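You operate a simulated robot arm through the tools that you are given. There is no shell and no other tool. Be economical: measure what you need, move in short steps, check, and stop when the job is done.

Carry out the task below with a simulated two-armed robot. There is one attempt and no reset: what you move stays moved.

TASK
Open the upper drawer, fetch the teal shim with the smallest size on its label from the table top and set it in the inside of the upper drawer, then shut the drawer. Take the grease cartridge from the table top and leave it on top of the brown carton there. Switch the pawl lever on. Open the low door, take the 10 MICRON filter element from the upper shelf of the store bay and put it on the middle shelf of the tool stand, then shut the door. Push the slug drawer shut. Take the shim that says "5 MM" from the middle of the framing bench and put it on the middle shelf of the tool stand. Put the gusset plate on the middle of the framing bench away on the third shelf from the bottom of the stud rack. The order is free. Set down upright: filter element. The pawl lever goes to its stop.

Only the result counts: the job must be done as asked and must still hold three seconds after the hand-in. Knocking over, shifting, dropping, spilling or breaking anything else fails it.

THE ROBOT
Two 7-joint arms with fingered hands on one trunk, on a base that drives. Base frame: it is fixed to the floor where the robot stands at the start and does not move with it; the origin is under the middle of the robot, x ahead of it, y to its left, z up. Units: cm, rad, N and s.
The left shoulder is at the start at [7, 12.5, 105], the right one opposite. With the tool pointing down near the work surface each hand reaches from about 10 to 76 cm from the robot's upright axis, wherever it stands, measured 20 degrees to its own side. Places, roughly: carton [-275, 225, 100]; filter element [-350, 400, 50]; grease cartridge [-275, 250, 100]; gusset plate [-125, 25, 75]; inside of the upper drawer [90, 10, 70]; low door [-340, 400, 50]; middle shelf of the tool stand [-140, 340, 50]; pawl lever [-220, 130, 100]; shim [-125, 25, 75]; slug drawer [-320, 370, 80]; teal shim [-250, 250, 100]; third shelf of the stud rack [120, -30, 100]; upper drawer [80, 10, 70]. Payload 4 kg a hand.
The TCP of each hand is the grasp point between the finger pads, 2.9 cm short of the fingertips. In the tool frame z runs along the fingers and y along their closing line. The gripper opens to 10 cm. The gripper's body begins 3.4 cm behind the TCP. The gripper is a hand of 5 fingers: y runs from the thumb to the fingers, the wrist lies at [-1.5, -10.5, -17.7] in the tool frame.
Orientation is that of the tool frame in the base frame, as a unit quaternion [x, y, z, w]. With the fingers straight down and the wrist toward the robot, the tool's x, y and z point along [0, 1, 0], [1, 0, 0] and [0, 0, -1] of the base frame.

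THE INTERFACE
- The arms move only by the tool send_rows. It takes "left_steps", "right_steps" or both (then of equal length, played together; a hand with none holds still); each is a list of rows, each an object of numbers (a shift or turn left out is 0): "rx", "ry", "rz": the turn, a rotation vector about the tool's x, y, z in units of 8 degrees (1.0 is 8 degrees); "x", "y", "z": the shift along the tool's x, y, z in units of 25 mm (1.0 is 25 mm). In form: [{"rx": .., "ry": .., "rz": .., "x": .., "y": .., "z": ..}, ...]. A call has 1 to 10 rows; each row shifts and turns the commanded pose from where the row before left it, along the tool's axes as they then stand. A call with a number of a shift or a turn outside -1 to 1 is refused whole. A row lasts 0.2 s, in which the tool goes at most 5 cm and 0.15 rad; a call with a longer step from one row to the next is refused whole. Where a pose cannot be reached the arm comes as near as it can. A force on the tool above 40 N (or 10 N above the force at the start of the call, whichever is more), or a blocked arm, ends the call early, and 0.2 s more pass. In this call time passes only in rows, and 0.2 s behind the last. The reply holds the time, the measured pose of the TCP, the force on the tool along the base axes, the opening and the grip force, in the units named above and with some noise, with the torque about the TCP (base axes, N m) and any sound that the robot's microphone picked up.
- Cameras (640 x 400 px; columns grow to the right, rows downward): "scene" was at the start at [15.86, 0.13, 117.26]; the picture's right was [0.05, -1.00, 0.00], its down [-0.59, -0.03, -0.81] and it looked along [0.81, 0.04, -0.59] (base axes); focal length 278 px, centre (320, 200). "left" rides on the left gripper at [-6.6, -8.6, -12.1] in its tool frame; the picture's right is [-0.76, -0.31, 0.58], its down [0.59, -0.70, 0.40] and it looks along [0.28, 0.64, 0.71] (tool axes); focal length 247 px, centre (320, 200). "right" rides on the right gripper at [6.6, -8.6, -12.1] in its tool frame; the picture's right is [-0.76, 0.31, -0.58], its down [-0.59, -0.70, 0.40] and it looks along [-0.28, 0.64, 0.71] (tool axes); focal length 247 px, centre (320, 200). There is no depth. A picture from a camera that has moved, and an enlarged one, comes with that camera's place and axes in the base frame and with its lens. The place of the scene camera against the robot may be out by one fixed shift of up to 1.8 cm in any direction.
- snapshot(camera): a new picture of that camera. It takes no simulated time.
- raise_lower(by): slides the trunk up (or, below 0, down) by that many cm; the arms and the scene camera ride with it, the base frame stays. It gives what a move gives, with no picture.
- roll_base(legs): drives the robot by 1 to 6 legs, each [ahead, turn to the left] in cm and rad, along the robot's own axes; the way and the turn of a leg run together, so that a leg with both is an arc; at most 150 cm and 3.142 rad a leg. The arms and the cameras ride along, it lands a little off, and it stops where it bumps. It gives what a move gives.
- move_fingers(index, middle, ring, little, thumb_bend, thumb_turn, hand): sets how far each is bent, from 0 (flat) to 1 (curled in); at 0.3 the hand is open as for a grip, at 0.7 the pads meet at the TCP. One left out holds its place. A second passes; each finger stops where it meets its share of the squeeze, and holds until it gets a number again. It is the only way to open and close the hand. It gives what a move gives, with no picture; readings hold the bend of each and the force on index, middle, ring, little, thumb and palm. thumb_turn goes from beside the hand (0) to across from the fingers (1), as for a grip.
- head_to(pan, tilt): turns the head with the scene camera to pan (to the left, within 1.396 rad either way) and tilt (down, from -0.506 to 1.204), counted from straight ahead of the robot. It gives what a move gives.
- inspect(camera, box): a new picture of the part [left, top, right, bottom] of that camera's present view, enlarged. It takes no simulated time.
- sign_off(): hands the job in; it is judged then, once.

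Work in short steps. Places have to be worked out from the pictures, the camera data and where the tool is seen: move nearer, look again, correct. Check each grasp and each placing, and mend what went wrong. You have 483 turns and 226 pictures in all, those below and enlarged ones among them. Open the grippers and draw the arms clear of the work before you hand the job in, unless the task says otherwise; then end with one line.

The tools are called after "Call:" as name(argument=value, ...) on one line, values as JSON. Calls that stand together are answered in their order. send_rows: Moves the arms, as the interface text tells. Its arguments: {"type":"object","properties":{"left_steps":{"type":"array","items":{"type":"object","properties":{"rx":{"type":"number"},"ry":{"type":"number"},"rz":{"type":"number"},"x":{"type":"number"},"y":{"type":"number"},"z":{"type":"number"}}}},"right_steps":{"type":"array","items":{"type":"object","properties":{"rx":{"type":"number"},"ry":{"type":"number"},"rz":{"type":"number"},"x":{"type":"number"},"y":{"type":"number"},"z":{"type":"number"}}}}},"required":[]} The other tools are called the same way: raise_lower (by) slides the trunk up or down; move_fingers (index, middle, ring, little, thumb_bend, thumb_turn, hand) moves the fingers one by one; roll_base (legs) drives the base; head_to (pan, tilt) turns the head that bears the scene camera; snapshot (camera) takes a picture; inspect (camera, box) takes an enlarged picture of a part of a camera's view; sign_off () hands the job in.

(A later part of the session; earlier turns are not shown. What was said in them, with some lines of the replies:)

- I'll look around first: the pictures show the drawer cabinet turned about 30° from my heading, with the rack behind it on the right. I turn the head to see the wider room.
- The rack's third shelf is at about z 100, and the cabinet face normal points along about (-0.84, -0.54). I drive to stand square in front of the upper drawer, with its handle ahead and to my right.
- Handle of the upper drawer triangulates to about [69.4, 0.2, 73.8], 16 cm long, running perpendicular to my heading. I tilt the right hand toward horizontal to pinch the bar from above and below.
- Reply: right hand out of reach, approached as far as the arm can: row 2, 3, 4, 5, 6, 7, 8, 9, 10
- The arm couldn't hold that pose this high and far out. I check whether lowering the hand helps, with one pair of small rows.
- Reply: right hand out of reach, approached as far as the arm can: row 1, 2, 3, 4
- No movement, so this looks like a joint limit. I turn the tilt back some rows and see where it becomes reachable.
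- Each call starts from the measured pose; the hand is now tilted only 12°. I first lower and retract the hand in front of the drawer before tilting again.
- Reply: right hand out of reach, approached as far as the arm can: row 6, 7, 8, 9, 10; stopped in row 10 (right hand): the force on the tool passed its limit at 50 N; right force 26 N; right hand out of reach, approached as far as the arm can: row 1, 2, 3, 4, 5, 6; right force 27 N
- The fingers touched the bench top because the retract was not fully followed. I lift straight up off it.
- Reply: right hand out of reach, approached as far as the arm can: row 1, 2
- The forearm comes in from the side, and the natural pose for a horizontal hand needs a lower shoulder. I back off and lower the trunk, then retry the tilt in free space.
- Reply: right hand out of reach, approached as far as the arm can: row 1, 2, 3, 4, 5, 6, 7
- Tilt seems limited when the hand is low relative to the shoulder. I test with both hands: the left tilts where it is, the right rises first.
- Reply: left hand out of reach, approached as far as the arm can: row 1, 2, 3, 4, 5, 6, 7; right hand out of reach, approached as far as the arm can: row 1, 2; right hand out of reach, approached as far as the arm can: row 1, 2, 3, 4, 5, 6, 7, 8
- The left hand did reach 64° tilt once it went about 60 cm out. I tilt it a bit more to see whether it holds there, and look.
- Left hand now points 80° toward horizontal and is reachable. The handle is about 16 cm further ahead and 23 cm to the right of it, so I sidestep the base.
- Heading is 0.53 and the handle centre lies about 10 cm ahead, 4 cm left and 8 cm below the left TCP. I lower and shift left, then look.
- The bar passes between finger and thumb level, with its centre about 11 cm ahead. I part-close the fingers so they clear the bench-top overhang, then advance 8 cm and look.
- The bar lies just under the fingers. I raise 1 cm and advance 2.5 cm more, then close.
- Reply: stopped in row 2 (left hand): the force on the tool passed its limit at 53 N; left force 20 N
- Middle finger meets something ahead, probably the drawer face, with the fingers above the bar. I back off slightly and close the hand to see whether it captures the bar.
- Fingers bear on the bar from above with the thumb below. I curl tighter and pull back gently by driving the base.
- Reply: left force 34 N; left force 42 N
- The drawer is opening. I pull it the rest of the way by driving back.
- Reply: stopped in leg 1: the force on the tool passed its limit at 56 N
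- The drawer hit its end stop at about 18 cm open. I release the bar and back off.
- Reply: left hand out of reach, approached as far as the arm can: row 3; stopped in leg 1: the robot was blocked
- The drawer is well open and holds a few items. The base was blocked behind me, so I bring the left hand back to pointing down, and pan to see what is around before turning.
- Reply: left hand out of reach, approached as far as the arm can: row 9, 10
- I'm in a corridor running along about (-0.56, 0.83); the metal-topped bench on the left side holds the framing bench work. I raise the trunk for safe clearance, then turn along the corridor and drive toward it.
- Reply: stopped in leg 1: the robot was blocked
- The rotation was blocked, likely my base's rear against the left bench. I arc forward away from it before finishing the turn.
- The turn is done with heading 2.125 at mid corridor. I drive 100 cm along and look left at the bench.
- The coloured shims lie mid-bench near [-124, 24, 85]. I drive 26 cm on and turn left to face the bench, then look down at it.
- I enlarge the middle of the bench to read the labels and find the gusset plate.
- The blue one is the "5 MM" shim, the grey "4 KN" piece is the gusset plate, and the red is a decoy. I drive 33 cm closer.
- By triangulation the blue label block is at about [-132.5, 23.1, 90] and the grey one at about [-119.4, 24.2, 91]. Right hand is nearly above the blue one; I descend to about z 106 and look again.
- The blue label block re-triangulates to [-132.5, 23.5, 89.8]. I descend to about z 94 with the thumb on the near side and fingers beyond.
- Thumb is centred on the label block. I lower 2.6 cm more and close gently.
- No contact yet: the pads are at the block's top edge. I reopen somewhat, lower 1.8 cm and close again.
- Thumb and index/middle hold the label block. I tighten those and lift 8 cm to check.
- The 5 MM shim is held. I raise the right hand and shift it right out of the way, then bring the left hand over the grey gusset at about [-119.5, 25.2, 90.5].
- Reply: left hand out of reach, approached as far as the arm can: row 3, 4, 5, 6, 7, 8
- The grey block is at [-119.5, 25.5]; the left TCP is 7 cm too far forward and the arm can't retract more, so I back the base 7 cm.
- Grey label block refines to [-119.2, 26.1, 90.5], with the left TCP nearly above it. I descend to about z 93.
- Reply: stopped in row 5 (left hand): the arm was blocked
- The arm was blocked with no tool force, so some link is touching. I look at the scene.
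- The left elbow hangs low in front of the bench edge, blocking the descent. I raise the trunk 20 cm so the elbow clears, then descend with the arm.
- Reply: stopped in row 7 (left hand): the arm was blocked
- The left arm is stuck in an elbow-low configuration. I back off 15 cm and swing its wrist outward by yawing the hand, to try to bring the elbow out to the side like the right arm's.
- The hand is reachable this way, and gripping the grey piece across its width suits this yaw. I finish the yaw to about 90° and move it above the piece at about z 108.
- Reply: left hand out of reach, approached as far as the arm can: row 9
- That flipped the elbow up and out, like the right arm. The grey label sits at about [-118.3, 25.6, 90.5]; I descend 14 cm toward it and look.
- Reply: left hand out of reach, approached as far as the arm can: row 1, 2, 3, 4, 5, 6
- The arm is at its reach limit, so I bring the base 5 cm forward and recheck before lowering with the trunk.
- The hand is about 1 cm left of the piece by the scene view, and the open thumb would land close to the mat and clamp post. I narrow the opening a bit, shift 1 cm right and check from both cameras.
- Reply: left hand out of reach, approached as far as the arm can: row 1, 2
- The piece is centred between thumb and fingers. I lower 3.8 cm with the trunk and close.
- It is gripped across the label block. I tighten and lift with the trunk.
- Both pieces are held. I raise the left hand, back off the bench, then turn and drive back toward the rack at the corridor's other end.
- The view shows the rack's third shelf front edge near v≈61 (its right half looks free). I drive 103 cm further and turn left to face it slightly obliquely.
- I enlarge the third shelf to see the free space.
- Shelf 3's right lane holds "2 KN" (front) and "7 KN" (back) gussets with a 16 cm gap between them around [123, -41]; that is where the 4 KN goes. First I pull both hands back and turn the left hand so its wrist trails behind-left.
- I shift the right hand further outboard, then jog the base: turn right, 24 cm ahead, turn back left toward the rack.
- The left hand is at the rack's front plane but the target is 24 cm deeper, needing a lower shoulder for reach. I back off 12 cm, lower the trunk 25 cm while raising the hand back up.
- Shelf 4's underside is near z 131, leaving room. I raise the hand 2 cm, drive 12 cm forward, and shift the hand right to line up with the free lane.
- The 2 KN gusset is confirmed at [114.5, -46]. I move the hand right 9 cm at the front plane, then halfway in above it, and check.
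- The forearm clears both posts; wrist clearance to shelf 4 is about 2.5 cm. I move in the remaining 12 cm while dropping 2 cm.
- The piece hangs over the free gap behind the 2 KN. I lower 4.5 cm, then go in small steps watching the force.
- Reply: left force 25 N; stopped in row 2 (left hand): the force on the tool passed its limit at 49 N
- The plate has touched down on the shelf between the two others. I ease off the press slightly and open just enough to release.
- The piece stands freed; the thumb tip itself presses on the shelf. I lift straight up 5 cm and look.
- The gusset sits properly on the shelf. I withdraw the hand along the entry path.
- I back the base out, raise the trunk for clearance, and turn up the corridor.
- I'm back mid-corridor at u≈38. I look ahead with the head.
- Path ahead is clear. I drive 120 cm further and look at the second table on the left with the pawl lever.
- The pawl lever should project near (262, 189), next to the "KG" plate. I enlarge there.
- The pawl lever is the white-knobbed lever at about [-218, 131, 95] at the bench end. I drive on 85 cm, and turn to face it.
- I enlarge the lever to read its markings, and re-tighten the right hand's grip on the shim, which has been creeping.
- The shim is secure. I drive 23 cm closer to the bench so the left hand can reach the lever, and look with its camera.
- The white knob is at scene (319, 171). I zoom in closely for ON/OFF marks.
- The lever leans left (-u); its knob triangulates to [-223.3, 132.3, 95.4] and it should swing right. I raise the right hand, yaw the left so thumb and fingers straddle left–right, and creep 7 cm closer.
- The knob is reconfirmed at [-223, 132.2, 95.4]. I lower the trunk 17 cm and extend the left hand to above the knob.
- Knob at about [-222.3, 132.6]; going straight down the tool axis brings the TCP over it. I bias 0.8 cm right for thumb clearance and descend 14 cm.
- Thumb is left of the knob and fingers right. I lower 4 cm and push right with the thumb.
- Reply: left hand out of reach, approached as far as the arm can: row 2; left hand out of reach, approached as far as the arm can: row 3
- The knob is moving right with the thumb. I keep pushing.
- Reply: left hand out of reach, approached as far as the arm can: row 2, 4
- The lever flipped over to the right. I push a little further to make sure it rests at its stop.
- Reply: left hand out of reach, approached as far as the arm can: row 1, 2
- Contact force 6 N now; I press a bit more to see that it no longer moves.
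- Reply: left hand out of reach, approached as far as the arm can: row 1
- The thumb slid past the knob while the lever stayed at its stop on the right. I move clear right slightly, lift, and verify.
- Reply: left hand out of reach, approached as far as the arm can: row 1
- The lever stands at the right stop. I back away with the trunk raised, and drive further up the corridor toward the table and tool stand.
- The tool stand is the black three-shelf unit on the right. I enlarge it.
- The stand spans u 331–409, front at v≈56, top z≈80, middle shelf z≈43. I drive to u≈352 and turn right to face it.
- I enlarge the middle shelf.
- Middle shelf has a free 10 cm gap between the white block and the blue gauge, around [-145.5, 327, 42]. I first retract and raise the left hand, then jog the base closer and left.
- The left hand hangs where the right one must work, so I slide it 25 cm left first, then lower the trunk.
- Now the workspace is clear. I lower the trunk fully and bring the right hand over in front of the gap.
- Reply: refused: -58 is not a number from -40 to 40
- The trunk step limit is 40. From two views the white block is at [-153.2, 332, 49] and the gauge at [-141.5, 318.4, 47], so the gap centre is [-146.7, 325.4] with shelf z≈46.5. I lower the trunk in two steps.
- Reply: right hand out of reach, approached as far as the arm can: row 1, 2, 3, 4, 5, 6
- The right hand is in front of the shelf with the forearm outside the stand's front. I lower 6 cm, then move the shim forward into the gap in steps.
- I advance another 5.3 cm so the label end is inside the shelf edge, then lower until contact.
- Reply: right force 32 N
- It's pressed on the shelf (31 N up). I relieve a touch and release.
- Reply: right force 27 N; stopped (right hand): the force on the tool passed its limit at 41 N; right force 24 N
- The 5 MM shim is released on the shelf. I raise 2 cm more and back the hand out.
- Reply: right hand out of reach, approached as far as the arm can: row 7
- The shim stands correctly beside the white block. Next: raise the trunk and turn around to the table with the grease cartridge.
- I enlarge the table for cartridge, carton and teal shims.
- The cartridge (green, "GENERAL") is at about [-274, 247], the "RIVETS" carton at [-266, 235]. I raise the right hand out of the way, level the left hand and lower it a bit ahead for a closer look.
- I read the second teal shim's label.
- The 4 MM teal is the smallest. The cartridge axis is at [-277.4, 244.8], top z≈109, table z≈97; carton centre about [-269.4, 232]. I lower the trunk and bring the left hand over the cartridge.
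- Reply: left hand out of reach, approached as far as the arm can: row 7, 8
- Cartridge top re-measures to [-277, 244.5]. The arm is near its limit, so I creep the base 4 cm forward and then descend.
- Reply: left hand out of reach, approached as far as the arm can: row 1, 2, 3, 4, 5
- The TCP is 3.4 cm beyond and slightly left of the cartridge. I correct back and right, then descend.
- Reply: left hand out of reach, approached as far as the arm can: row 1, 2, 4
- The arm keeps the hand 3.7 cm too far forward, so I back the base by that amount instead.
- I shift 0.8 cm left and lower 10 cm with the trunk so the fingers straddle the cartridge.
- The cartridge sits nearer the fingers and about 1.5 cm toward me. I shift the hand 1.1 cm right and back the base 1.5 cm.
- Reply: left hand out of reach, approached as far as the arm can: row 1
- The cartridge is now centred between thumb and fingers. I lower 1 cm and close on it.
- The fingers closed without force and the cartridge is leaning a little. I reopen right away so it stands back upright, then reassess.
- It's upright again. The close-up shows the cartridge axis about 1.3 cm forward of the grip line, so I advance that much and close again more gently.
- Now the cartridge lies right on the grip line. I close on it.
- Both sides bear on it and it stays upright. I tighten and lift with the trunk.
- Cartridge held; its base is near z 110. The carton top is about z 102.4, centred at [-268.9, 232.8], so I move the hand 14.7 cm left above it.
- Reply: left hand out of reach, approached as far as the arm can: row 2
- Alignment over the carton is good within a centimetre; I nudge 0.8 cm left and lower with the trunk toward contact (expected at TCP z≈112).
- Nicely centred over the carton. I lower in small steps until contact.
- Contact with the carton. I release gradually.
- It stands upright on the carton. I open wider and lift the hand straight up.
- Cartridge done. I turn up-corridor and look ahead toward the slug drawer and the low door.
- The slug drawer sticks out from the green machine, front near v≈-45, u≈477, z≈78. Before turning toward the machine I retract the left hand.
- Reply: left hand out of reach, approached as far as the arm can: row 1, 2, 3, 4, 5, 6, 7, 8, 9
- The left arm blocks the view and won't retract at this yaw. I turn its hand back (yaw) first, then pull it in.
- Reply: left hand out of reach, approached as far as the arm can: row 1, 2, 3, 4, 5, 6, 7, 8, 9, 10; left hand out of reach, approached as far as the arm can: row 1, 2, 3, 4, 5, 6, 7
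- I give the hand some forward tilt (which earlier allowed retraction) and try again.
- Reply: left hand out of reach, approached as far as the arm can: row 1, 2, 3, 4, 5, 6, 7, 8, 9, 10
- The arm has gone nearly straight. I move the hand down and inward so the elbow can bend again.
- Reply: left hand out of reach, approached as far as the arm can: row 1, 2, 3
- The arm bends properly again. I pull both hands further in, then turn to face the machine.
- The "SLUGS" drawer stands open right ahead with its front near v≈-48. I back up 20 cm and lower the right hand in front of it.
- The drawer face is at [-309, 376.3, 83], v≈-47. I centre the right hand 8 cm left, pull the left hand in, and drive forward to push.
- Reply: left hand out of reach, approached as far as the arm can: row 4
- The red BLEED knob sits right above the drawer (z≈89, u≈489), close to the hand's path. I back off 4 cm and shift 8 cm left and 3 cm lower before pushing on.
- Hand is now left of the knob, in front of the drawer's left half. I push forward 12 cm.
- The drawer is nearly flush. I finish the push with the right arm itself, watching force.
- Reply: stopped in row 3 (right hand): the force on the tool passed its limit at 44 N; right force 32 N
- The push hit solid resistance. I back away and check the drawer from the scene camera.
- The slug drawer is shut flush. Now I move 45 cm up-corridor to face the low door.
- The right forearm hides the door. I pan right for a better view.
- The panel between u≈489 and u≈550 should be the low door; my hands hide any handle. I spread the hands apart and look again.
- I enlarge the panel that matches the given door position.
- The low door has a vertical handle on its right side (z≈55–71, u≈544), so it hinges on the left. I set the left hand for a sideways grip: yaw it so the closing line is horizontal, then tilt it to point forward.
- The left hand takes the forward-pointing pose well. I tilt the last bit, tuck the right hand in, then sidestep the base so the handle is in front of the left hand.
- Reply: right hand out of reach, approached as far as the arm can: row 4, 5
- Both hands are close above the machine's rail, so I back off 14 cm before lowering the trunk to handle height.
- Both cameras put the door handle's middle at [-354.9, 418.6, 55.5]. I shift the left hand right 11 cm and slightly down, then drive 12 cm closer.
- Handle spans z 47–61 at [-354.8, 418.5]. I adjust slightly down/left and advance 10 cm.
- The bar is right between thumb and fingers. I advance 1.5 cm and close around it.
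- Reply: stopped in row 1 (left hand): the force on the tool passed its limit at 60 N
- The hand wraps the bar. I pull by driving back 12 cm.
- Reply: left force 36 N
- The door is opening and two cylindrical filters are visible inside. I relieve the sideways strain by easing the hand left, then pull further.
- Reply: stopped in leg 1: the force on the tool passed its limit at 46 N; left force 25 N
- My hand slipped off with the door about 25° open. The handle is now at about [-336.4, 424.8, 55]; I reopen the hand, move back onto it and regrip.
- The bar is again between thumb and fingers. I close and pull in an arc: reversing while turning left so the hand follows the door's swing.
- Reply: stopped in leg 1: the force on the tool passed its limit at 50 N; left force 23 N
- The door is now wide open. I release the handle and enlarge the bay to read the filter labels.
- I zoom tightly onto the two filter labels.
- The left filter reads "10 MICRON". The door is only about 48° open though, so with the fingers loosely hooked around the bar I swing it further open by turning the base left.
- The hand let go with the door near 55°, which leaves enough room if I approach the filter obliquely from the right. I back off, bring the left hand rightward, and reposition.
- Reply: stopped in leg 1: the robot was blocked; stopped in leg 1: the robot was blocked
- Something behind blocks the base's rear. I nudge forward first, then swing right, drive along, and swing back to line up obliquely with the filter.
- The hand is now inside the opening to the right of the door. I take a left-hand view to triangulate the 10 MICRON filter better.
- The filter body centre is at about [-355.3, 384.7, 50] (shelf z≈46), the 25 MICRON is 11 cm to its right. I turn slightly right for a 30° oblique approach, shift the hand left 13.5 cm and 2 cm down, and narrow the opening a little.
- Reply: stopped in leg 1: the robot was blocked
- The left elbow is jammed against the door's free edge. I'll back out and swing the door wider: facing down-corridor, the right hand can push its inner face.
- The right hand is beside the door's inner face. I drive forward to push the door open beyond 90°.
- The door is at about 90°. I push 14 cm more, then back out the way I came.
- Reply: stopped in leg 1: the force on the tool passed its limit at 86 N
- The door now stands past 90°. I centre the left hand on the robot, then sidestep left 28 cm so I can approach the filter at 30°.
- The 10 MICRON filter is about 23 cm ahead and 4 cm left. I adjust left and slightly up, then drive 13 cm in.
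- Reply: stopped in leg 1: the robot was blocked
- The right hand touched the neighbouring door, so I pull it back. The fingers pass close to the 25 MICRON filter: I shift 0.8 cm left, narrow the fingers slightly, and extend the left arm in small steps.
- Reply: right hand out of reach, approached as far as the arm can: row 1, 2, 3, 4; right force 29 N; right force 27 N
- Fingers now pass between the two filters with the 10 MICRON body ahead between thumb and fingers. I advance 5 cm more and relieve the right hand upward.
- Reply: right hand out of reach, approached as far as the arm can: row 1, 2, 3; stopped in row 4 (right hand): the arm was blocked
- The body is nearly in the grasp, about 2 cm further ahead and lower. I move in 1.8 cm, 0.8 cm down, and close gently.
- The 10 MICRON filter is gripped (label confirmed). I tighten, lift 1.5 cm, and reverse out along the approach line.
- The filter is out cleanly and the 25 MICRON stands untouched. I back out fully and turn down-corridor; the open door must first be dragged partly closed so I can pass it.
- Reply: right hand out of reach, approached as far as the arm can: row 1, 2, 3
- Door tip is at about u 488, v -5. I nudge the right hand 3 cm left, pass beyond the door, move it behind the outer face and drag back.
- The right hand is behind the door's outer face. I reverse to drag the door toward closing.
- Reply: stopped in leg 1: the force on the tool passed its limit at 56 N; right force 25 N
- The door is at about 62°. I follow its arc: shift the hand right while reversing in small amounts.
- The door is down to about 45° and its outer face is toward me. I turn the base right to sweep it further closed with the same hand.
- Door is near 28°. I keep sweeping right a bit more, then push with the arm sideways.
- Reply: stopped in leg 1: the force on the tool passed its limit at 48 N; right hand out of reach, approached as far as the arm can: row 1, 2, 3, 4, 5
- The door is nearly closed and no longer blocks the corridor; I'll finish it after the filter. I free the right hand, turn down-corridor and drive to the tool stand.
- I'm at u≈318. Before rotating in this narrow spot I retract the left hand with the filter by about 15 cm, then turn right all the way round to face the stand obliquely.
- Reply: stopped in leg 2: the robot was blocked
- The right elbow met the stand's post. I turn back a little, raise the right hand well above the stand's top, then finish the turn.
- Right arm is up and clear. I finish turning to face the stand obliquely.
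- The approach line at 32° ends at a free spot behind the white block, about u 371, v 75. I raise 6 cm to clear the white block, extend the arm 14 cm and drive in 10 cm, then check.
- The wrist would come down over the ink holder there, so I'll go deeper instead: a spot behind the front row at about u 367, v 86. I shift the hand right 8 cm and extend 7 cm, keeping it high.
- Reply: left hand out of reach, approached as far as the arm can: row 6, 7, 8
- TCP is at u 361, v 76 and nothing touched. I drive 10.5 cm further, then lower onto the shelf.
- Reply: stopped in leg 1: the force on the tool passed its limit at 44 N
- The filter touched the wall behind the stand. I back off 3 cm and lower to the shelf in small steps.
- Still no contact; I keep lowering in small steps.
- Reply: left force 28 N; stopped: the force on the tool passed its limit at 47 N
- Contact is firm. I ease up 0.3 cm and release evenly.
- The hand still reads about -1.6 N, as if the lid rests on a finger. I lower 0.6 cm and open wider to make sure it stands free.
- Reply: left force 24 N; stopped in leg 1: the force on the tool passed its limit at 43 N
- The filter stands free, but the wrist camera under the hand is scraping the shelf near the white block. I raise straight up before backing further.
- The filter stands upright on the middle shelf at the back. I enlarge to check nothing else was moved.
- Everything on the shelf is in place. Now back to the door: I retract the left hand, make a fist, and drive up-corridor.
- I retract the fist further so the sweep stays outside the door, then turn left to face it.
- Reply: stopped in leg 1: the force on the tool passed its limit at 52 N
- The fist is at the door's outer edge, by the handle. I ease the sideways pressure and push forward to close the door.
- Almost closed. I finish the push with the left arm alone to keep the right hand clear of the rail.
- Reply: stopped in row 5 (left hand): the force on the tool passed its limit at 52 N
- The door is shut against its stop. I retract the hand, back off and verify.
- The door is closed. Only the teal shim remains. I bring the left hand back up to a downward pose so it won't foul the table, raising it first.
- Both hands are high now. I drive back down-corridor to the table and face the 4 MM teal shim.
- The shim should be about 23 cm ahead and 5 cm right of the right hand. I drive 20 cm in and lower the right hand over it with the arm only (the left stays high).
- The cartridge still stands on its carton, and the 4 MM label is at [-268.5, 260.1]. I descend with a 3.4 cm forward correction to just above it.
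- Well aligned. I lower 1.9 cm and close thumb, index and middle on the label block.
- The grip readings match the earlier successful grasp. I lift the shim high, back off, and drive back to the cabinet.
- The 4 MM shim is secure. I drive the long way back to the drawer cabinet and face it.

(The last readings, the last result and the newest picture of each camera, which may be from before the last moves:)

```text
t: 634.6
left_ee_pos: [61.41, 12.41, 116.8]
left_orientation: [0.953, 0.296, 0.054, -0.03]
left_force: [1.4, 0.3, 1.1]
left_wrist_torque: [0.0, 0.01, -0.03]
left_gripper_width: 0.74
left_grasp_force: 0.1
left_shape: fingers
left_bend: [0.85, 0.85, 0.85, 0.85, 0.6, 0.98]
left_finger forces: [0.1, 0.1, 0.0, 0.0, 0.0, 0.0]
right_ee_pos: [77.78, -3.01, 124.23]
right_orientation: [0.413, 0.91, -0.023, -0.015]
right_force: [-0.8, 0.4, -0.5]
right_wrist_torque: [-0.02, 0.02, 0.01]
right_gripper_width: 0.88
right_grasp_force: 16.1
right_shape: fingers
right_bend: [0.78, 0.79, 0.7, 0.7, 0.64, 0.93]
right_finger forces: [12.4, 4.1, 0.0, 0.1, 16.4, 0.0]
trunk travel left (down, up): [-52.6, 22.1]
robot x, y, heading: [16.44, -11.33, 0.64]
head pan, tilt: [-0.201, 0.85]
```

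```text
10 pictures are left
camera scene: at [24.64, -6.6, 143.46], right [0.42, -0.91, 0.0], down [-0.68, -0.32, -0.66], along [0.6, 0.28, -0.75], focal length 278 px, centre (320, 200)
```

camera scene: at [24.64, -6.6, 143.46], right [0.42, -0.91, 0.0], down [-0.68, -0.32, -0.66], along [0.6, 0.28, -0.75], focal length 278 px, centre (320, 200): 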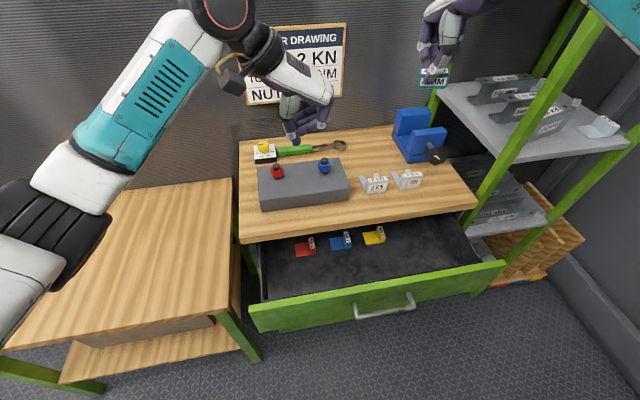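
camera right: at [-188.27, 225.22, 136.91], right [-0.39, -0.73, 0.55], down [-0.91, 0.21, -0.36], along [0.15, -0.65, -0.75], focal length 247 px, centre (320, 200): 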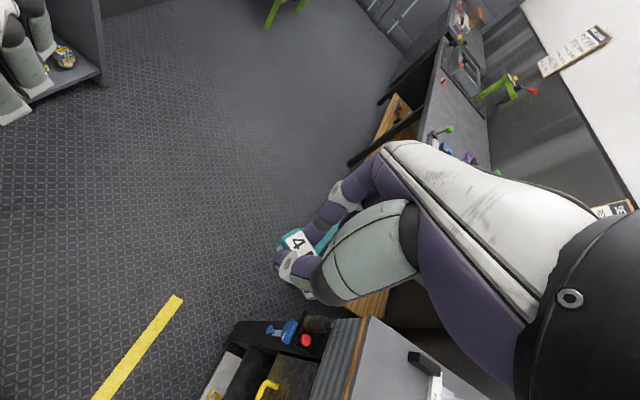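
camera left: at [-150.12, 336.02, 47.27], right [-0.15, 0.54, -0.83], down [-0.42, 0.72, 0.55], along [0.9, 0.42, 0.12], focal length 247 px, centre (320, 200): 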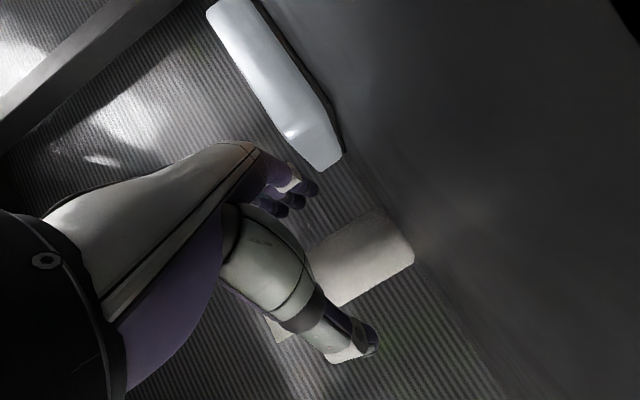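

The open drawer has a free strip in front of the red, blue and yellow shims. I back 12 cm so the right hand is over it (u≈-46, v≈51), then lower trunk 25 cm and the arm 20 cm.

Call:
roll_base(legs=[[-12, 0]])

Call:
raise_lower(by=-25)

Call:
send_rows(right_steps=[{"z": 0.8}, {"z": 0.8}, {"z": 0.8}, {"z": 0.8}, {"z": 0.8}])

Call:
snapshot(camera="right")

```text
t: 635.9
left_ee_pos: [51.23, 4.84, 116.76]
left_orientation: [0.953, 0.295, 0.056, -0.03]
left_force: [-0.5, -1.2, 0.3]
left_wrist_torque: [0.02, -0.03, 0.03]
left_gripper_width: 0.77
left_grasp_force: 0.0
left_shape: fingers
left_bend: [0.85, 0.85, 0.85, 0.85, 0.6, 0.98]
left_finger forces: [0.0, 0.0, 0.0, 0.1, 0.1, 0.2]
right_ee_pos: [67.69, -10.51, 124.41]
right_orientation: [0.413, 0.91, -0.022, -0.015]
right_force: [0.0, -0.6, 0.3]
right_wrist_torque: [0.03, -0.02, 0.01]
right_gripper_width: 0.89
right_grasp_force: 16.4
right_shape: fingers
right_bend: [0.78, 0.79, 0.7, 0.7, 0.64, 0.93]
right_finger forces: [12.3, 4.1, 0.0, 0.0, 16.5, 0.0]
trunk travel left (down, up): [-52.6, 22.1]
robot x, y, heading: [5.95, -18.71, 0.634]
head pan, tilt: [-0.201, 0.85]
```

```text
t: 638.5
left_ee_pos: [51.37, 4.89, 91.82]
left_orientation: [0.954, 0.295, 0.055, -0.029]
left_force: [-0.6, -0.2, -0.3]
left_wrist_torque: [0.01, 0.01, 0.0]
left_gripper_width: 0.74
left_grasp_force: 0.1
left_shape: fingers
left_bend: [0.85, 0.85, 0.85, 0.85, 0.6, 0.98]
left_finger forces: [0.0, 0.0, 0.0, 0.0, 0.0, 0.0]
right_ee_pos: [67.74, -10.47, 99.26]
right_orientation: [0.413, 0.911, -0.023, -0.014]
right_force: [-0.5, 0.6, 0.0]
right_wrist_torque: [-0.03, 0.0, 0.01]
right_gripper_width: 0.86
right_grasp_force: 16.4
right_shape: fingers
right_bend: [0.78, 0.79, 0.7, 0.7, 0.64, 0.93]
right_finger forces: [12.4, 4.2, 0.1, 0.0, 16.4, 0.1]
trunk travel left (down, up): [-27.6, 47.1]
robot x, y, heading: [6.32, -18.77, 0.636]
head pan, tilt: [-0.201, 0.85]
```

```text
t: 639.7
left_ee_pos: [51.3, 4.83, 91.89]
left_orientation: [0.953, 0.296, 0.055, -0.03]
left_force: [0.1, 0.0, 0.6]
left_wrist_torque: [-0.01, 0.03, 0.03]
left_gripper_width: 0.73
left_grasp_force: 0.0
left_shape: fingers
left_bend: [0.85, 0.85, 0.85, 0.85, 0.6, 0.98]
left_finger forces: [0.0, 0.0, 0.1, 0.0, 0.0, 0.0]
right_ee_pos: [67.4, -10.78, 89.28]
right_orientation: [0.413, 0.91, -0.023, -0.014]
right_force: [0.6, -0.1, -0.5]
right_wrist_torque: [0.03, 0.04, 0.0]
right_gripper_width: 0.82
right_grasp_force: 16.7
right_shape: fingers
right_bend: [0.78, 0.79, 0.7, 0.7, 0.64, 0.93]
right_finger forces: [12.5, 4.2, 0.0, 0.0, 16.5, 0.1]
trunk travel left (down, up): [-27.6, 47.1]
robot x, y, heading: [6.3, -19.09, 0.636]
head pan, tilt: [-0.201, 0.85]
```

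```text
9 pictures are left
camera right: at [57.05, -11.08, 101.99], right [0.75, -0.35, 0.55], down [-0.16, -0.92, -0.36], along [0.64, 0.19, -0.75], focal length 247 px, centre (320, 200)
```

right: 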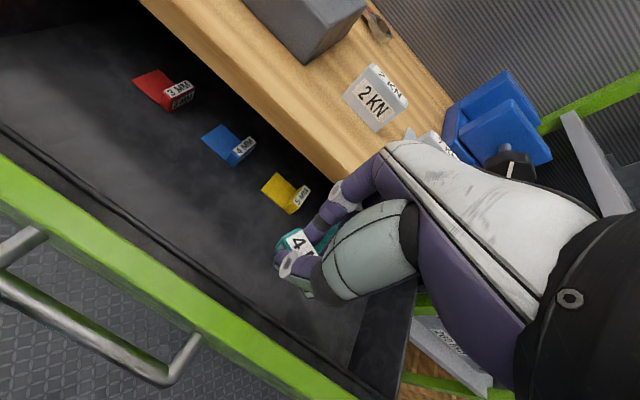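

The shim is over the free strip. I shift 1.5 cm deeper and descend 14 cm, then in small steps to contact.

Call:
send_rows(right_steps=[{"z": 0.8, "y": 0.3}, {"z": 0.8, "y": 0.3}, {"z": 0.8}, {"z": 0.8}, {"z": 0.8}, {"z": 0.8}, {"z": 0.6}])

Call:
send_rows(right_steps=[{"z": 0.25}, {"z": 0.25}, {"z": 0.25}, {"z": 0.25}, {"z": 0.25}, {"z": 0.25}])

```text
t: 641.3
left_ee_pos: [51.39, 4.86, 91.74]
left_orientation: [0.954, 0.295, 0.054, -0.03]
left_force: [-0.4, -0.2, -0.1]
left_wrist_torque: [-0.02, -0.02, 0.01]
left_gripper_width: 0.76
left_grasp_force: 0.0
left_shape: fingers
left_bend: [0.85, 0.85, 0.85, 0.85, 0.6, 0.98]
left_finger forces: [0.0, 0.0, 0.0, 0.0, 0.0, 0.0]
right_ee_pos: [68.03, -10.13, 75.86]
right_orientation: [0.414, 0.91, -0.023, -0.014]
right_force: [-0.3, 0.1, -0.4]
right_wrist_torque: [-0.02, 0.01, 0.0]
right_gripper_width: 0.87
right_grasp_force: 16.7
right_shape: fingers
right_bend: [0.78, 0.79, 0.7, 0.7, 0.64, 0.93]
right_finger forces: [12.9, 3.9, 0.1, 0.0, 17.0, 0.0]
trunk travel left (down, up): [-27.6, 47.1]
robot x, y, heading: [6.15, -18.94, 0.632]
head pan, tilt: [-0.201, 0.85]
```

```text
t: 642.7
left_ee_pos: [51.19, 4.97, 91.9]
left_orientation: [0.953, 0.295, 0.056, -0.028]
left_force: [0.1, -0.2, -0.3]
left_wrist_torque: [0.01, 0.04, 0.02]
left_gripper_width: 0.74
left_grasp_force: 0.0
left_shape: fingers
left_bend: [0.85, 0.85, 0.85, 0.85, 0.6, 0.98]
left_finger forces: [0.0, 0.0, 0.0, 0.0, 0.1, 0.0]
right_ee_pos: [67.51, -10.16, 72.13]
right_orientation: [0.413, 0.911, -0.021, -0.014]
right_force: [-0.5, 1.4, 23.0]
right_wrist_torque: [-0.5, 0.72, 0.07]
right_gripper_width: 0.68
right_grasp_force: 19.4
right_shape: fingers
right_bend: [0.79, 0.8, 0.71, 0.7, 0.6, 0.91]
right_finger forces: [13.2, 3.0, 3.1, 0.1, 19.9, 0.1]
trunk travel left (down, up): [-27.6, 47.1]
robot x, y, heading: [6.57, -18.51, 0.634]
head pan, tilt: [-0.201, 0.85]
```

Contact with the drawer floor. I ease off and release.

Call:
send_rows(right_steps=[{"z": -0.12}])

Call:
move_fingers(hand="right", index=0.55, middle=0.6, ring=0.6, little=0.6, thumb_bend=0.5)

Call:
send_rows(right_steps=[{"z": -0.6}, {"z": -0.8}, {"z": -0.9}, {"z": -0.9}, {"z": -0.9}])

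Call:
snapshot(camera="right")

```text
t: 643.1
left_ee_pos: [51.21, 4.73, 91.69]
left_orientation: [0.953, 0.296, 0.056, -0.029]
left_force: [0.4, 0.2, -0.4]
left_wrist_torque: [0.01, -0.01, 0.02]
left_gripper_width: 0.76
left_grasp_force: 0.0
left_shape: fingers
left_bend: [0.85, 0.85, 0.85, 0.85, 0.6, 0.98]
left_finger forces: [0.1, 0.1, 0.1, 0.1, 0.1, 0.0]
right_ee_pos: [67.5, -10.24, 72.21]
right_orientation: [0.413, 0.91, -0.023, -0.014]
right_force: [-1.0, 1.3, 16.0]
right_wrist_torque: [0.05, 0.25, 0.06]
right_gripper_width: 0.63
right_grasp_force: 18.4
right_shape: fingers
right_bend: [0.79, 0.8, 0.7, 0.7, 0.61, 0.91]
right_finger forces: [13.8, 3.4, 1.4, 0.0, 18.9, 0.0]
trunk travel left (down, up): [-27.6, 47.1]
robot x, y, heading: [6.41, -18.91, 0.638]
head pan, tilt: [-0.201, 0.85]
```

```text
t: 644.1
left_ee_pos: [51.24, 4.91, 91.9]
left_orientation: [0.953, 0.295, 0.057, -0.03]
left_force: [0.2, -0.2, -0.1]
left_wrist_torque: [0.02, 0.02, 0.01]
left_gripper_width: 0.76
left_grasp_force: 0.0
left_shape: fingers
left_bend: [0.85, 0.85, 0.85, 0.85, 0.6, 0.98]
left_finger forces: [0.0, 0.0, 0.0, 0.0, 0.0, 0.0]
right_ee_pos: [67.7, -10.29, 72.57]
right_orientation: [0.414, 0.91, -0.021, -0.013]
right_force: [1.9, -1.9, 28.9]
right_wrist_torque: [-0.28, 0.9, 0.4]
right_gripper_width: 3.29
right_grasp_force: 12.0
right_shape: fingers
right_bend: [0.61, 0.73, 0.62, 0.6, 0.5, 0.97]
right_finger forces: [13.4, 7.8, 3.0, 0.0, 0.0, 0.0]
trunk travel left (down, up): [-27.6, 47.1]
robot x, y, heading: [6.45, -18.61, 0.635]
head pan, tilt: [-0.201, 0.85]
```

```text
t: 645.3
left_ee_pos: [51.36, 5.01, 91.77]
left_orientation: [0.953, 0.296, 0.056, -0.03]
left_force: [-0.4, 0.1, -0.2]
left_wrist_torque: [-0.01, 0.0, -0.03]
left_gripper_width: 0.76
left_grasp_force: 0.1
left_shape: fingers
left_bend: [0.85, 0.85, 0.85, 0.85, 0.6, 0.98]
left_finger forces: [0.0, 0.0, 0.0, 0.0, 0.0, 0.0]
right_ee_pos: [68.37, -9.97, 82.41]
right_orientation: [0.413, 0.91, -0.024, -0.015]
right_force: [0.1, 0.8, 0.4]
right_wrist_torque: [0.01, 0.02, 0.02]
right_gripper_width: 4.35
right_grasp_force: 0.0
right_shape: fingers
right_bend: [0.55, 0.6, 0.6, 0.6, 0.5, 0.98]
right_finger forces: [0.2, 0.1, 0.1, 0.1, 0.0, 0.0]
trunk travel left (down, up): [-27.6, 47.1]
robot x, y, heading: [6.33, -18.72, 0.637]
head pan, tilt: [-0.201, 0.85]
```

```text
8 pictures are left
camera right: at [57.93, -10.13, 95.12], right [0.76, -0.35, 0.55], down [-0.16, -0.92, -0.36], along [0.64, 0.19, -0.75], focal length 247 px, centre (320, 200)
```

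right: 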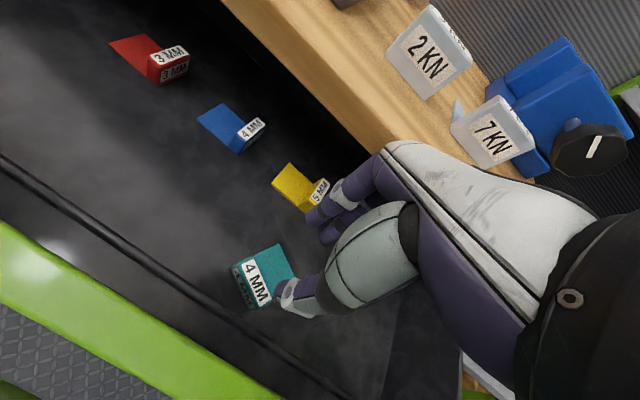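

The teal shim lies in the drawer. I lift the right hand out, back off, and set the left fist pointing forward at handle height to push the drawer shut.

Call:
send_rows(right_steps=[{"z": -0.9}, {"z": -0.9}, {"z": -0.9}, {"z": -0.9}, {"z": -0.9}, {"z": -0.9}, {"z": -0.9}])

Call:
roll_base(legs=[[-16, 0]])

Call:
send_rows(left_steps=[{"ry": 1}, {"ry": 1}, {"ry": 1}, {"ry": 1}, {"ry": 1}, {"ry": 1}, {"ry": 1}, {"ry": 1}, {"ry": 1}])

Call:
send_rows(left_steps=[{"y": 0.9}, {"y": 0.9}, {"y": 0.9}, {"y": 0.9}, {"y": 0.9}])

Call:
raise_lower(by=-17)

Call:
snapshot(camera="scene")

```text
t: 646.9
left_ee_pos: [51.38, 4.9, 91.73]
left_orientation: [0.953, 0.295, 0.055, -0.03]
left_force: [0.2, -0.7, 0.2]
left_wrist_torque: [0.0, 0.0, 0.0]
left_gripper_width: 0.75
left_grasp_force: 0.1
left_shape: fingers
left_bend: [0.85, 0.85, 0.85, 0.85, 0.6, 0.98]
left_finger forces: [0.0, 0.1, 0.0, 0.0, 0.0, 0.0]
right_ee_pos: [68.89, -9.5, 98.71]
right_orientation: [0.413, 0.91, -0.023, -0.015]
right_force: [0.1, 0.0, -0.2]
right_wrist_torque: [-0.03, 0.02, 0.03]
right_gripper_width: 4.35
right_grasp_force: 0.1
right_shape: fingers
right_bend: [0.55, 0.6, 0.6, 0.6, 0.5, 0.98]
right_finger forces: [0.1, 0.1, 0.1, 0.0, 0.1, 0.0]
trunk travel left (down, up): [-27.6, 47.1]
robot x, y, heading: [6.37, -18.85, 0.632]
head pan, tilt: [-0.201, 0.85]
```

```text
t: 648.3
left_ee_pos: [38.14, -4.65, 91.86]
left_orientation: [0.953, 0.298, 0.055, -0.03]
left_force: [0.0, -0.3, -0.8]
left_wrist_torque: [-0.02, -0.04, -0.01]
left_gripper_width: 0.72
left_grasp_force: 0.1
left_shape: fingers
left_bend: [0.85, 0.85, 0.85, 0.85, 0.6, 0.98]
left_finger forces: [0.1, 0.0, 0.0, 0.1, 0.0, 0.0]
right_ee_pos: [55.71, -19.02, 98.68]
right_orientation: [0.413, 0.911, -0.023, -0.014]
right_force: [-0.2, 0.4, -0.2]
right_wrist_torque: [0.0, 0.02, -0.02]
right_gripper_width: 4.37
right_grasp_force: 0.0
right_shape: fingers
right_bend: [0.55, 0.6, 0.6, 0.6, 0.5, 0.98]
right_finger forces: [0.1, 0.0, 0.1, 0.1, 0.0, 0.0]
trunk travel left (down, up): [-27.6, 47.1]
robot x, y, heading: [-6.72, -28.51, 0.638]
head pan, tilt: [-0.201, 0.85]
```

```text
t: 650.3
left_ee_pos: [38.09, -4.65, 91.88]
left_orientation: [0.737, 0.222, 0.606, -0.198]
left_force: [0.5, 0.5, -0.4]
left_wrist_torque: [0.01, 0.01, 0.0]
left_gripper_width: 0.74
left_grasp_force: 0.1
left_shape: fingers
left_bend: [0.85, 0.85, 0.85, 0.85, 0.6, 0.98]
left_finger forces: [0.1, 0.0, 0.0, 0.0, 0.0, 0.0]
right_ee_pos: [55.79, -19.02, 98.64]
right_orientation: [0.412, 0.911, -0.023, -0.014]
right_force: [1.2, -0.3, 0.8]
right_wrist_torque: [0.01, 0.0, 0.01]
right_gripper_width: 4.37
right_grasp_force: 0.2
right_shape: fingers
right_bend: [0.55, 0.6, 0.6, 0.6, 0.5, 0.98]
right_finger forces: [0.0, 0.1, 0.0, 0.1, 0.0, 0.1]
trunk travel left (down, up): [-27.6, 47.1]
robot x, y, heading: [-6.88, -28.18, 0.634]
head pan, tilt: [-0.201, 0.85]
```

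```text
t: 651.5
left_ee_pos: [44.67, -13.9, 91.46]
left_orientation: [0.738, 0.222, 0.605, -0.199]
left_force: [0.1, -0.7, -0.1]
left_wrist_torque: [-0.03, -0.02, 0.03]
left_gripper_width: 0.73
left_grasp_force: 0.0
left_shape: fingers
left_bend: [0.85, 0.85, 0.85, 0.85, 0.6, 0.98]
left_finger forces: [0.0, 0.0, 0.1, 0.0, 0.0, 0.0]
right_ee_pos: [55.76, -19.11, 98.68]
right_orientation: [0.411, 0.911, -0.024, -0.014]
right_force: [0.0, 0.6, -0.5]
right_wrist_torque: [0.0, 0.02, 0.01]
right_gripper_width: 4.38
right_grasp_force: 0.0
right_shape: fingers
right_bend: [0.55, 0.6, 0.6, 0.6, 0.5, 0.98]
right_finger forces: [0.0, 0.0, 0.1, 0.1, 0.1, 0.1]
trunk travel left (down, up): [-27.6, 47.1]
robot x, y, heading: [-6.44, -28.54, 0.639]
head pan, tilt: [-0.201, 0.85]
```

```text
t: 653.4
left_ee_pos: [44.57, -13.87, 74.58]
left_orientation: [0.738, 0.222, 0.605, -0.197]
left_force: [0.3, -0.3, 0.9]
left_wrist_torque: [0.0, -0.02, 0.0]
left_gripper_width: 0.76
left_grasp_force: 0.0
left_shape: fingers
left_bend: [0.85, 0.85, 0.85, 0.85, 0.6, 0.98]
left_finger forces: [0.0, 0.0, 0.1, 0.0, 0.1, 0.0]
right_ee_pos: [55.72, -19.06, 81.7]
right_orientation: [0.412, 0.911, -0.022, -0.014]
right_force: [0.7, -0.7, -0.5]
right_wrist_torque: [0.03, -0.01, 0.02]
right_gripper_width: 4.34
right_grasp_force: 0.2
right_shape: fingers
right_bend: [0.55, 0.6, 0.6, 0.6, 0.5, 0.98]
right_finger forces: [0.1, 0.0, 0.0, 0.0, 0.0, 0.1]
trunk travel left (down, up): [-10.6, 64.1]
robot x, y, heading: [-6.67, -27.98, 0.641]
head pan, tilt: [-0.201, 0.85]
```

```text
7 pictures are left
camera scene: at [10.39, -17.09, 100.33], right [0.42, -0.91, 0.0], down [-0.68, -0.32, -0.66], along [0.6, 0.28, -0.75], focal length 278 px, centre (320, 200)
```

scene: 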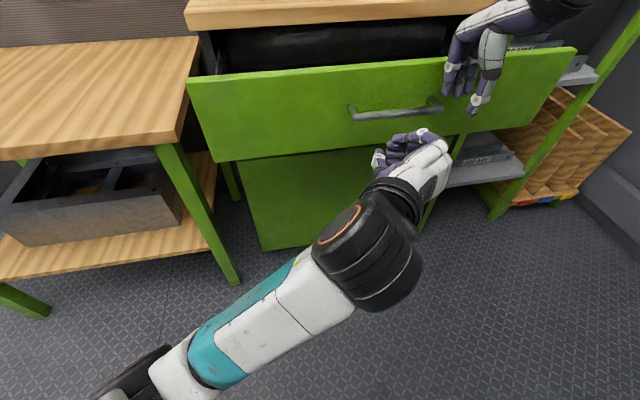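

The fist is lined up with the handle. I raise the right hand out of the way, then drive forward to push.

Call:
send_rows(right_steps=[{"z": -1}, {"z": -1}, {"z": -1}, {"z": -1}, {"z": -1}, {"z": -1}, {"z": -1}, {"z": -1}, {"z": -1}, {"z": -1}])

Call:
roll_base(legs=[[22, 0]])

Call:
snapshot(camera="scene")

```text
t: 655.6
left_ee_pos: [44.5, -13.9, 74.48]
left_orientation: [0.738, 0.223, 0.605, -0.2]
left_force: [0.4, -0.3, -0.1]
left_wrist_torque: [-0.02, -0.01, 0.01]
left_gripper_width: 0.74
left_grasp_force: 0.2
left_shape: fingers
left_bend: [0.85, 0.85, 0.85, 0.85, 0.6, 0.98]
left_finger forces: [0.0, 0.0, 0.1, 0.1, 0.0, 0.1]
right_ee_pos: [56.95, -18.43, 106.84]
right_orientation: [0.412, 0.911, -0.023, -0.014]
right_force: [0.3, -0.8, -0.3]
right_wrist_torque: [0.01, 0.0, -0.01]
right_gripper_width: 4.38
right_grasp_force: 0.2
right_shape: fingers
right_bend: [0.55, 0.6, 0.6, 0.6, 0.5, 0.98]
right_finger forces: [0.0, 0.0, 0.0, 0.1, 0.0, 0.0]
trunk travel left (down, up): [-10.6, 64.1]
robot x, y, heading: [-6.6, -28.51, 0.641]
head pan, tilt: [-0.201, 0.85]
```

```text
t: 657.3
left_ee_pos: [62.45, -0.89, 74.46]
left_orientation: [0.74, 0.221, 0.604, -0.197]
left_force: [-0.1, 0.9, -0.4]
left_wrist_torque: [-0.02, -0.01, 0.01]
left_gripper_width: 0.75
left_grasp_force: 0.2
left_shape: fingers
left_bend: [0.85, 0.85, 0.85, 0.85, 0.6, 0.98]
left_finger forces: [0.0, 0.1, 0.0, 0.0, 0.1, 0.1]
right_ee_pos: [74.68, -5.5, 106.72]
right_orientation: [0.414, 0.91, -0.023, -0.015]
right_force: [0.5, -0.4, 0.4]
right_wrist_torque: [0.0, -0.01, -0.01]
right_gripper_width: 4.36
right_grasp_force: 0.0
right_shape: fingers
right_bend: [0.55, 0.6, 0.6, 0.6, 0.5, 0.98]
right_finger forces: [0.0, 0.1, 0.1, 0.0, 0.0, 0.1]
trunk travel left (down, up): [-10.6, 64.1]
robot x, y, heading: [11.51, -15.48, 0.637]
head pan, tilt: [-0.201, 0.85]
```

```text
6 pictures are left
camera scene: at [28.29, -3.96, 100.3], right [0.42, -0.91, 0.0], down [-0.68, -0.32, -0.66], along [0.6, 0.28, -0.75], focal length 278 px, centre (320, 200)
```

scene: 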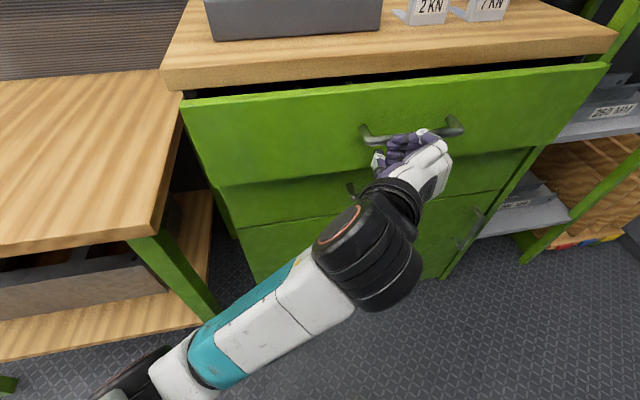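

The drawer is almost shut. I finish with the left arm until it stops.

Call:
send_rows(left_steps=[{"z": 0.5}, {"z": 0.5}, {"z": 0.5}, {"z": 0.5}, {"z": 0.5}, {"z": 0.5}, {"z": 0.4}, {"z": 0.4}])

Call:
snapshot(camera="scene")

```text
t: 658.5
left_ee_pos: [66.9, 1.16, 73.64]
left_orientation: [0.739, 0.215, 0.61, -0.187]
left_force: [-19.0, -9.1, 2.9]
left_wrist_torque: [0.36, -0.55, 0.41]
left_gripper_width: 0.75
left_grasp_force: 14.6
left_shape: fingers
left_bend: [0.85, 0.85, 0.91, 0.88, 0.6, 0.98]
left_finger forces: [0.0, 0.0, 12.9, 15.3, 0.1, 0.0]
right_ee_pos: [74.42, -5.51, 106.88]
right_orientation: [0.414, 0.91, -0.023, -0.014]
right_force: [-0.1, -0.1, -0.6]
right_wrist_torque: [0.03, 0.01, -0.04]
right_gripper_width: 4.34
right_grasp_force: 0.0
right_shape: fingers
right_bend: [0.55, 0.6, 0.6, 0.6, 0.5, 0.98]
right_finger forces: [0.0, 0.1, 0.1, 0.0, 0.1, 0.0]
trunk travel left (down, up): [-10.6, 64.1]
robot x, y, heading: [11.31, -15.62, 0.634]
head pan, tilt: [-0.201, 0.85]
stopped in row 6 (left hand): the force on the tool passed its limit at 53 N (the readings are from after the stop); the commanded pose is now the measured one
```

```text
5 pictures are left
camera scene: at [28.04, -4.09, 100.36], right [0.42, -0.91, 0.0], down [-0.68, -0.32, -0.66], along [0.6, 0.28, -0.75], focal length 278 px, centre (320, 200)
```

scene: 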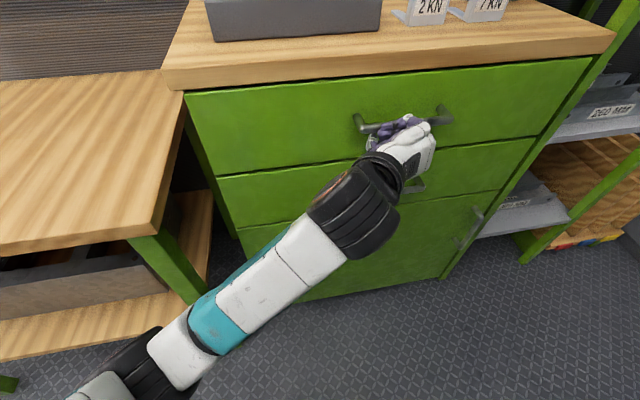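

The drawer is flush and stopped. I retract, back off, open both hands and take a final look.

Call:
send_rows(left_steps=[{"z": -0.6}, {"z": -0.8}, {"z": -0.8}])

Call:
roll_base(legs=[[-18, 0]])

Call:
move_fingers(hand="left", index=0.3, middle=0.3, ring=0.3, little=0.3, thumb_bend=0.3)

Call:
move_fingers(hand="right", index=0.3, middle=0.3, ring=0.3, little=0.3, thumb_bend=0.3)

Call:
head_to(pan=-0.2, tilt=0.6)

Call:
snapshot(camera="scene")

```text
t: 659.3
left_ee_pos: [62.72, -1.42, 74.6]
left_orientation: [0.74, 0.218, 0.608, -0.189]
left_force: [0.1, 0.4, 0.4]
left_wrist_torque: [-0.01, 0.0, 0.01]
left_gripper_width: 0.76
left_grasp_force: 0.1
left_shape: fingers
left_bend: [0.85, 0.85, 0.85, 0.85, 0.6, 0.98]
left_finger forces: [0.1, 0.0, 0.0, 0.1, 0.1, 0.1]
right_ee_pos: [74.73, -5.56, 106.69]
right_orientation: [0.415, 0.91, -0.023, -0.014]
right_force: [1.3, 1.1, 0.5]
right_wrist_torque: [-0.01, 0.0, -0.03]
right_gripper_width: 4.35
right_grasp_force: 0.0
right_shape: fingers
right_bend: [0.55, 0.6, 0.6, 0.6, 0.5, 0.98]
right_finger forces: [0.1, 0.1, 0.0, 0.1, 0.1, 0.0]
trunk travel left (down, up): [-10.6, 64.1]
robot x, y, heading: [10.86, -15.23, 0.632]
head pan, tilt: [-0.201, 0.85]
```

```text
t: 660.9
left_ee_pos: [47.95, -11.97, 74.65]
left_orientation: [0.74, 0.22, 0.606, -0.192]
left_force: [0.4, -0.1, 0.4]
left_wrist_torque: [-0.02, 0.02, 0.05]
left_gripper_width: 0.73
left_grasp_force: 0.0
left_shape: fingers
left_bend: [0.85, 0.85, 0.85, 0.85, 0.6, 0.98]
left_finger forces: [0.1, 0.0, 0.0, 0.0, 0.0, 0.0]
right_ee_pos: [59.8, -15.86, 106.66]
right_orientation: [0.411, 0.911, -0.023, -0.014]
right_force: [0.0, 0.5, 0.1]
right_wrist_torque: [-0.01, 0.04, -0.01]
right_gripper_width: 4.36
right_grasp_force: 0.0
right_shape: fingers
right_bend: [0.55, 0.6, 0.6, 0.6, 0.5, 0.98]
right_finger forces: [0.1, 0.0, 0.0, 0.0, 0.0, 0.1]
trunk travel left (down, up): [-10.6, 64.1]
robot x, y, heading: [-3.15, -26.41, 0.642]
head pan, tilt: [-0.201, 0.85]
```

```text
t: 661.9
left_ee_pos: [47.92, -11.93, 74.61]
left_orientation: [0.74, 0.22, 0.606, -0.192]
left_force: [-0.7, 0.0, 0.3]
left_wrist_torque: [0.05, 0.01, 0.02]
left_gripper_width: 9.82
left_grasp_force: 0.0
left_shape: fingers
left_bend: [0.3, 0.3, 0.3, 0.3, 0.3, 0.98]
left_finger forces: [0.1, 0.0, 0.0, 0.0, 0.0, 0.0]
right_ee_pos: [59.9, -15.92, 106.87]
right_orientation: [0.411, 0.911, -0.023, -0.014]
right_force: [0.4, -0.2, 0.9]
right_wrist_torque: [-0.02, 0.01, 0.0]
right_gripper_width: 4.36
right_grasp_force: 0.1
right_shape: fingers
right_bend: [0.55, 0.6, 0.6, 0.6, 0.5, 0.98]
right_finger forces: [0.0, 0.1, 0.0, 0.0, 0.1, 0.1]
trunk travel left (down, up): [-10.6, 64.1]
robot x, y, heading: [-3.41, -26.22, 0.645]
head pan, tilt: [-0.201, 0.85]
```

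```text
t: 662.9
left_ee_pos: [47.94, -11.98, 74.74]
left_orientation: [0.739, 0.22, 0.607, -0.192]
left_force: [0.6, 0.2, -0.3]
left_wrist_torque: [-0.05, 0.0, 0.03]
left_gripper_width: 9.82
left_grasp_force: 0.0
left_shape: fingers
left_bend: [0.3, 0.3, 0.3, 0.3, 0.3, 0.98]
left_finger forces: [0.0, 0.0, 0.1, 0.0, 0.0, 0.1]
right_ee_pos: [59.92, -15.96, 106.74]
right_orientation: [0.411, 0.911, -0.023, -0.014]
right_force: [-0.7, -0.6, 0.1]
right_wrist_torque: [-0.01, 0.02, -0.02]
right_gripper_width: 9.82
right_grasp_force: 0.0
right_shape: fingers
right_bend: [0.3, 0.3, 0.3, 0.3, 0.3, 0.98]
right_finger forces: [0.0, 0.1, 0.0, 0.0, 0.0, 0.1]
trunk travel left (down, up): [-10.6, 64.1]
robot x, y, heading: [-3.45, -25.91, 0.639]
head pan, tilt: [-0.201, 0.85]
```

```text
t: 663.6
left_ee_pos: [47.91, -12.05, 74.52]
left_orientation: [0.739, 0.22, 0.607, -0.192]
left_force: [0.6, -0.3, -0.6]
left_wrist_torque: [0.0, -0.01, -0.01]
left_gripper_width: 9.82
left_grasp_force: 0.1
left_shape: fingers
left_bend: [0.3, 0.3, 0.3, 0.3, 0.3, 0.98]
left_finger forces: [0.1, 0.1, 0.1, 0.0, 0.1, 0.1]
right_ee_pos: [59.93, -15.84, 106.87]
right_orientation: [0.41, 0.911, -0.024, -0.015]
right_force: [-0.3, 0.2, 0.2]
right_wrist_torque: [-0.03, 0.0, 0.01]
right_gripper_width: 9.84
right_grasp_force: 0.1
right_shape: fingers
right_bend: [0.3, 0.3, 0.3, 0.3, 0.3, 0.98]
right_finger forces: [0.0, 0.1, 0.0, 0.1, 0.0, 0.0]
trunk travel left (down, up): [-10.6, 64.1]
robot x, y, heading: [-3.79, -26.28, 0.643]
head pan, tilt: [-0.201, 0.6]
```

```text
4 pictures are left
camera scene: at [14.42, -14.3, 102.39], right [0.43, -0.9, 0.0], down [-0.51, -0.24, -0.82], along [0.75, 0.35, -0.57], focal length 278 px, centre (320, 200)
```

scene: 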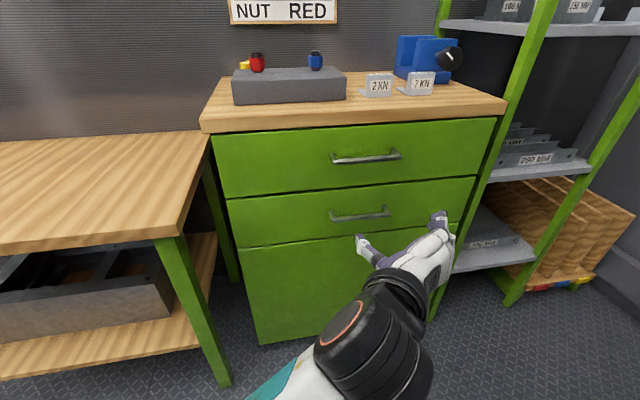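

The upper drawer is shut, both hands are open and clear, and every part of the job has been done. I hand it in.

Call:
sign_off()

```text
The job is handed in.
```

I finished every part of the job and handed it in; the result of the judging wasn't shown to me. The main thing I couldn't confirm is the pawl lever: it has no ON/OFF marks, so I swung it from its left rest to its stop on the right and took that as on.
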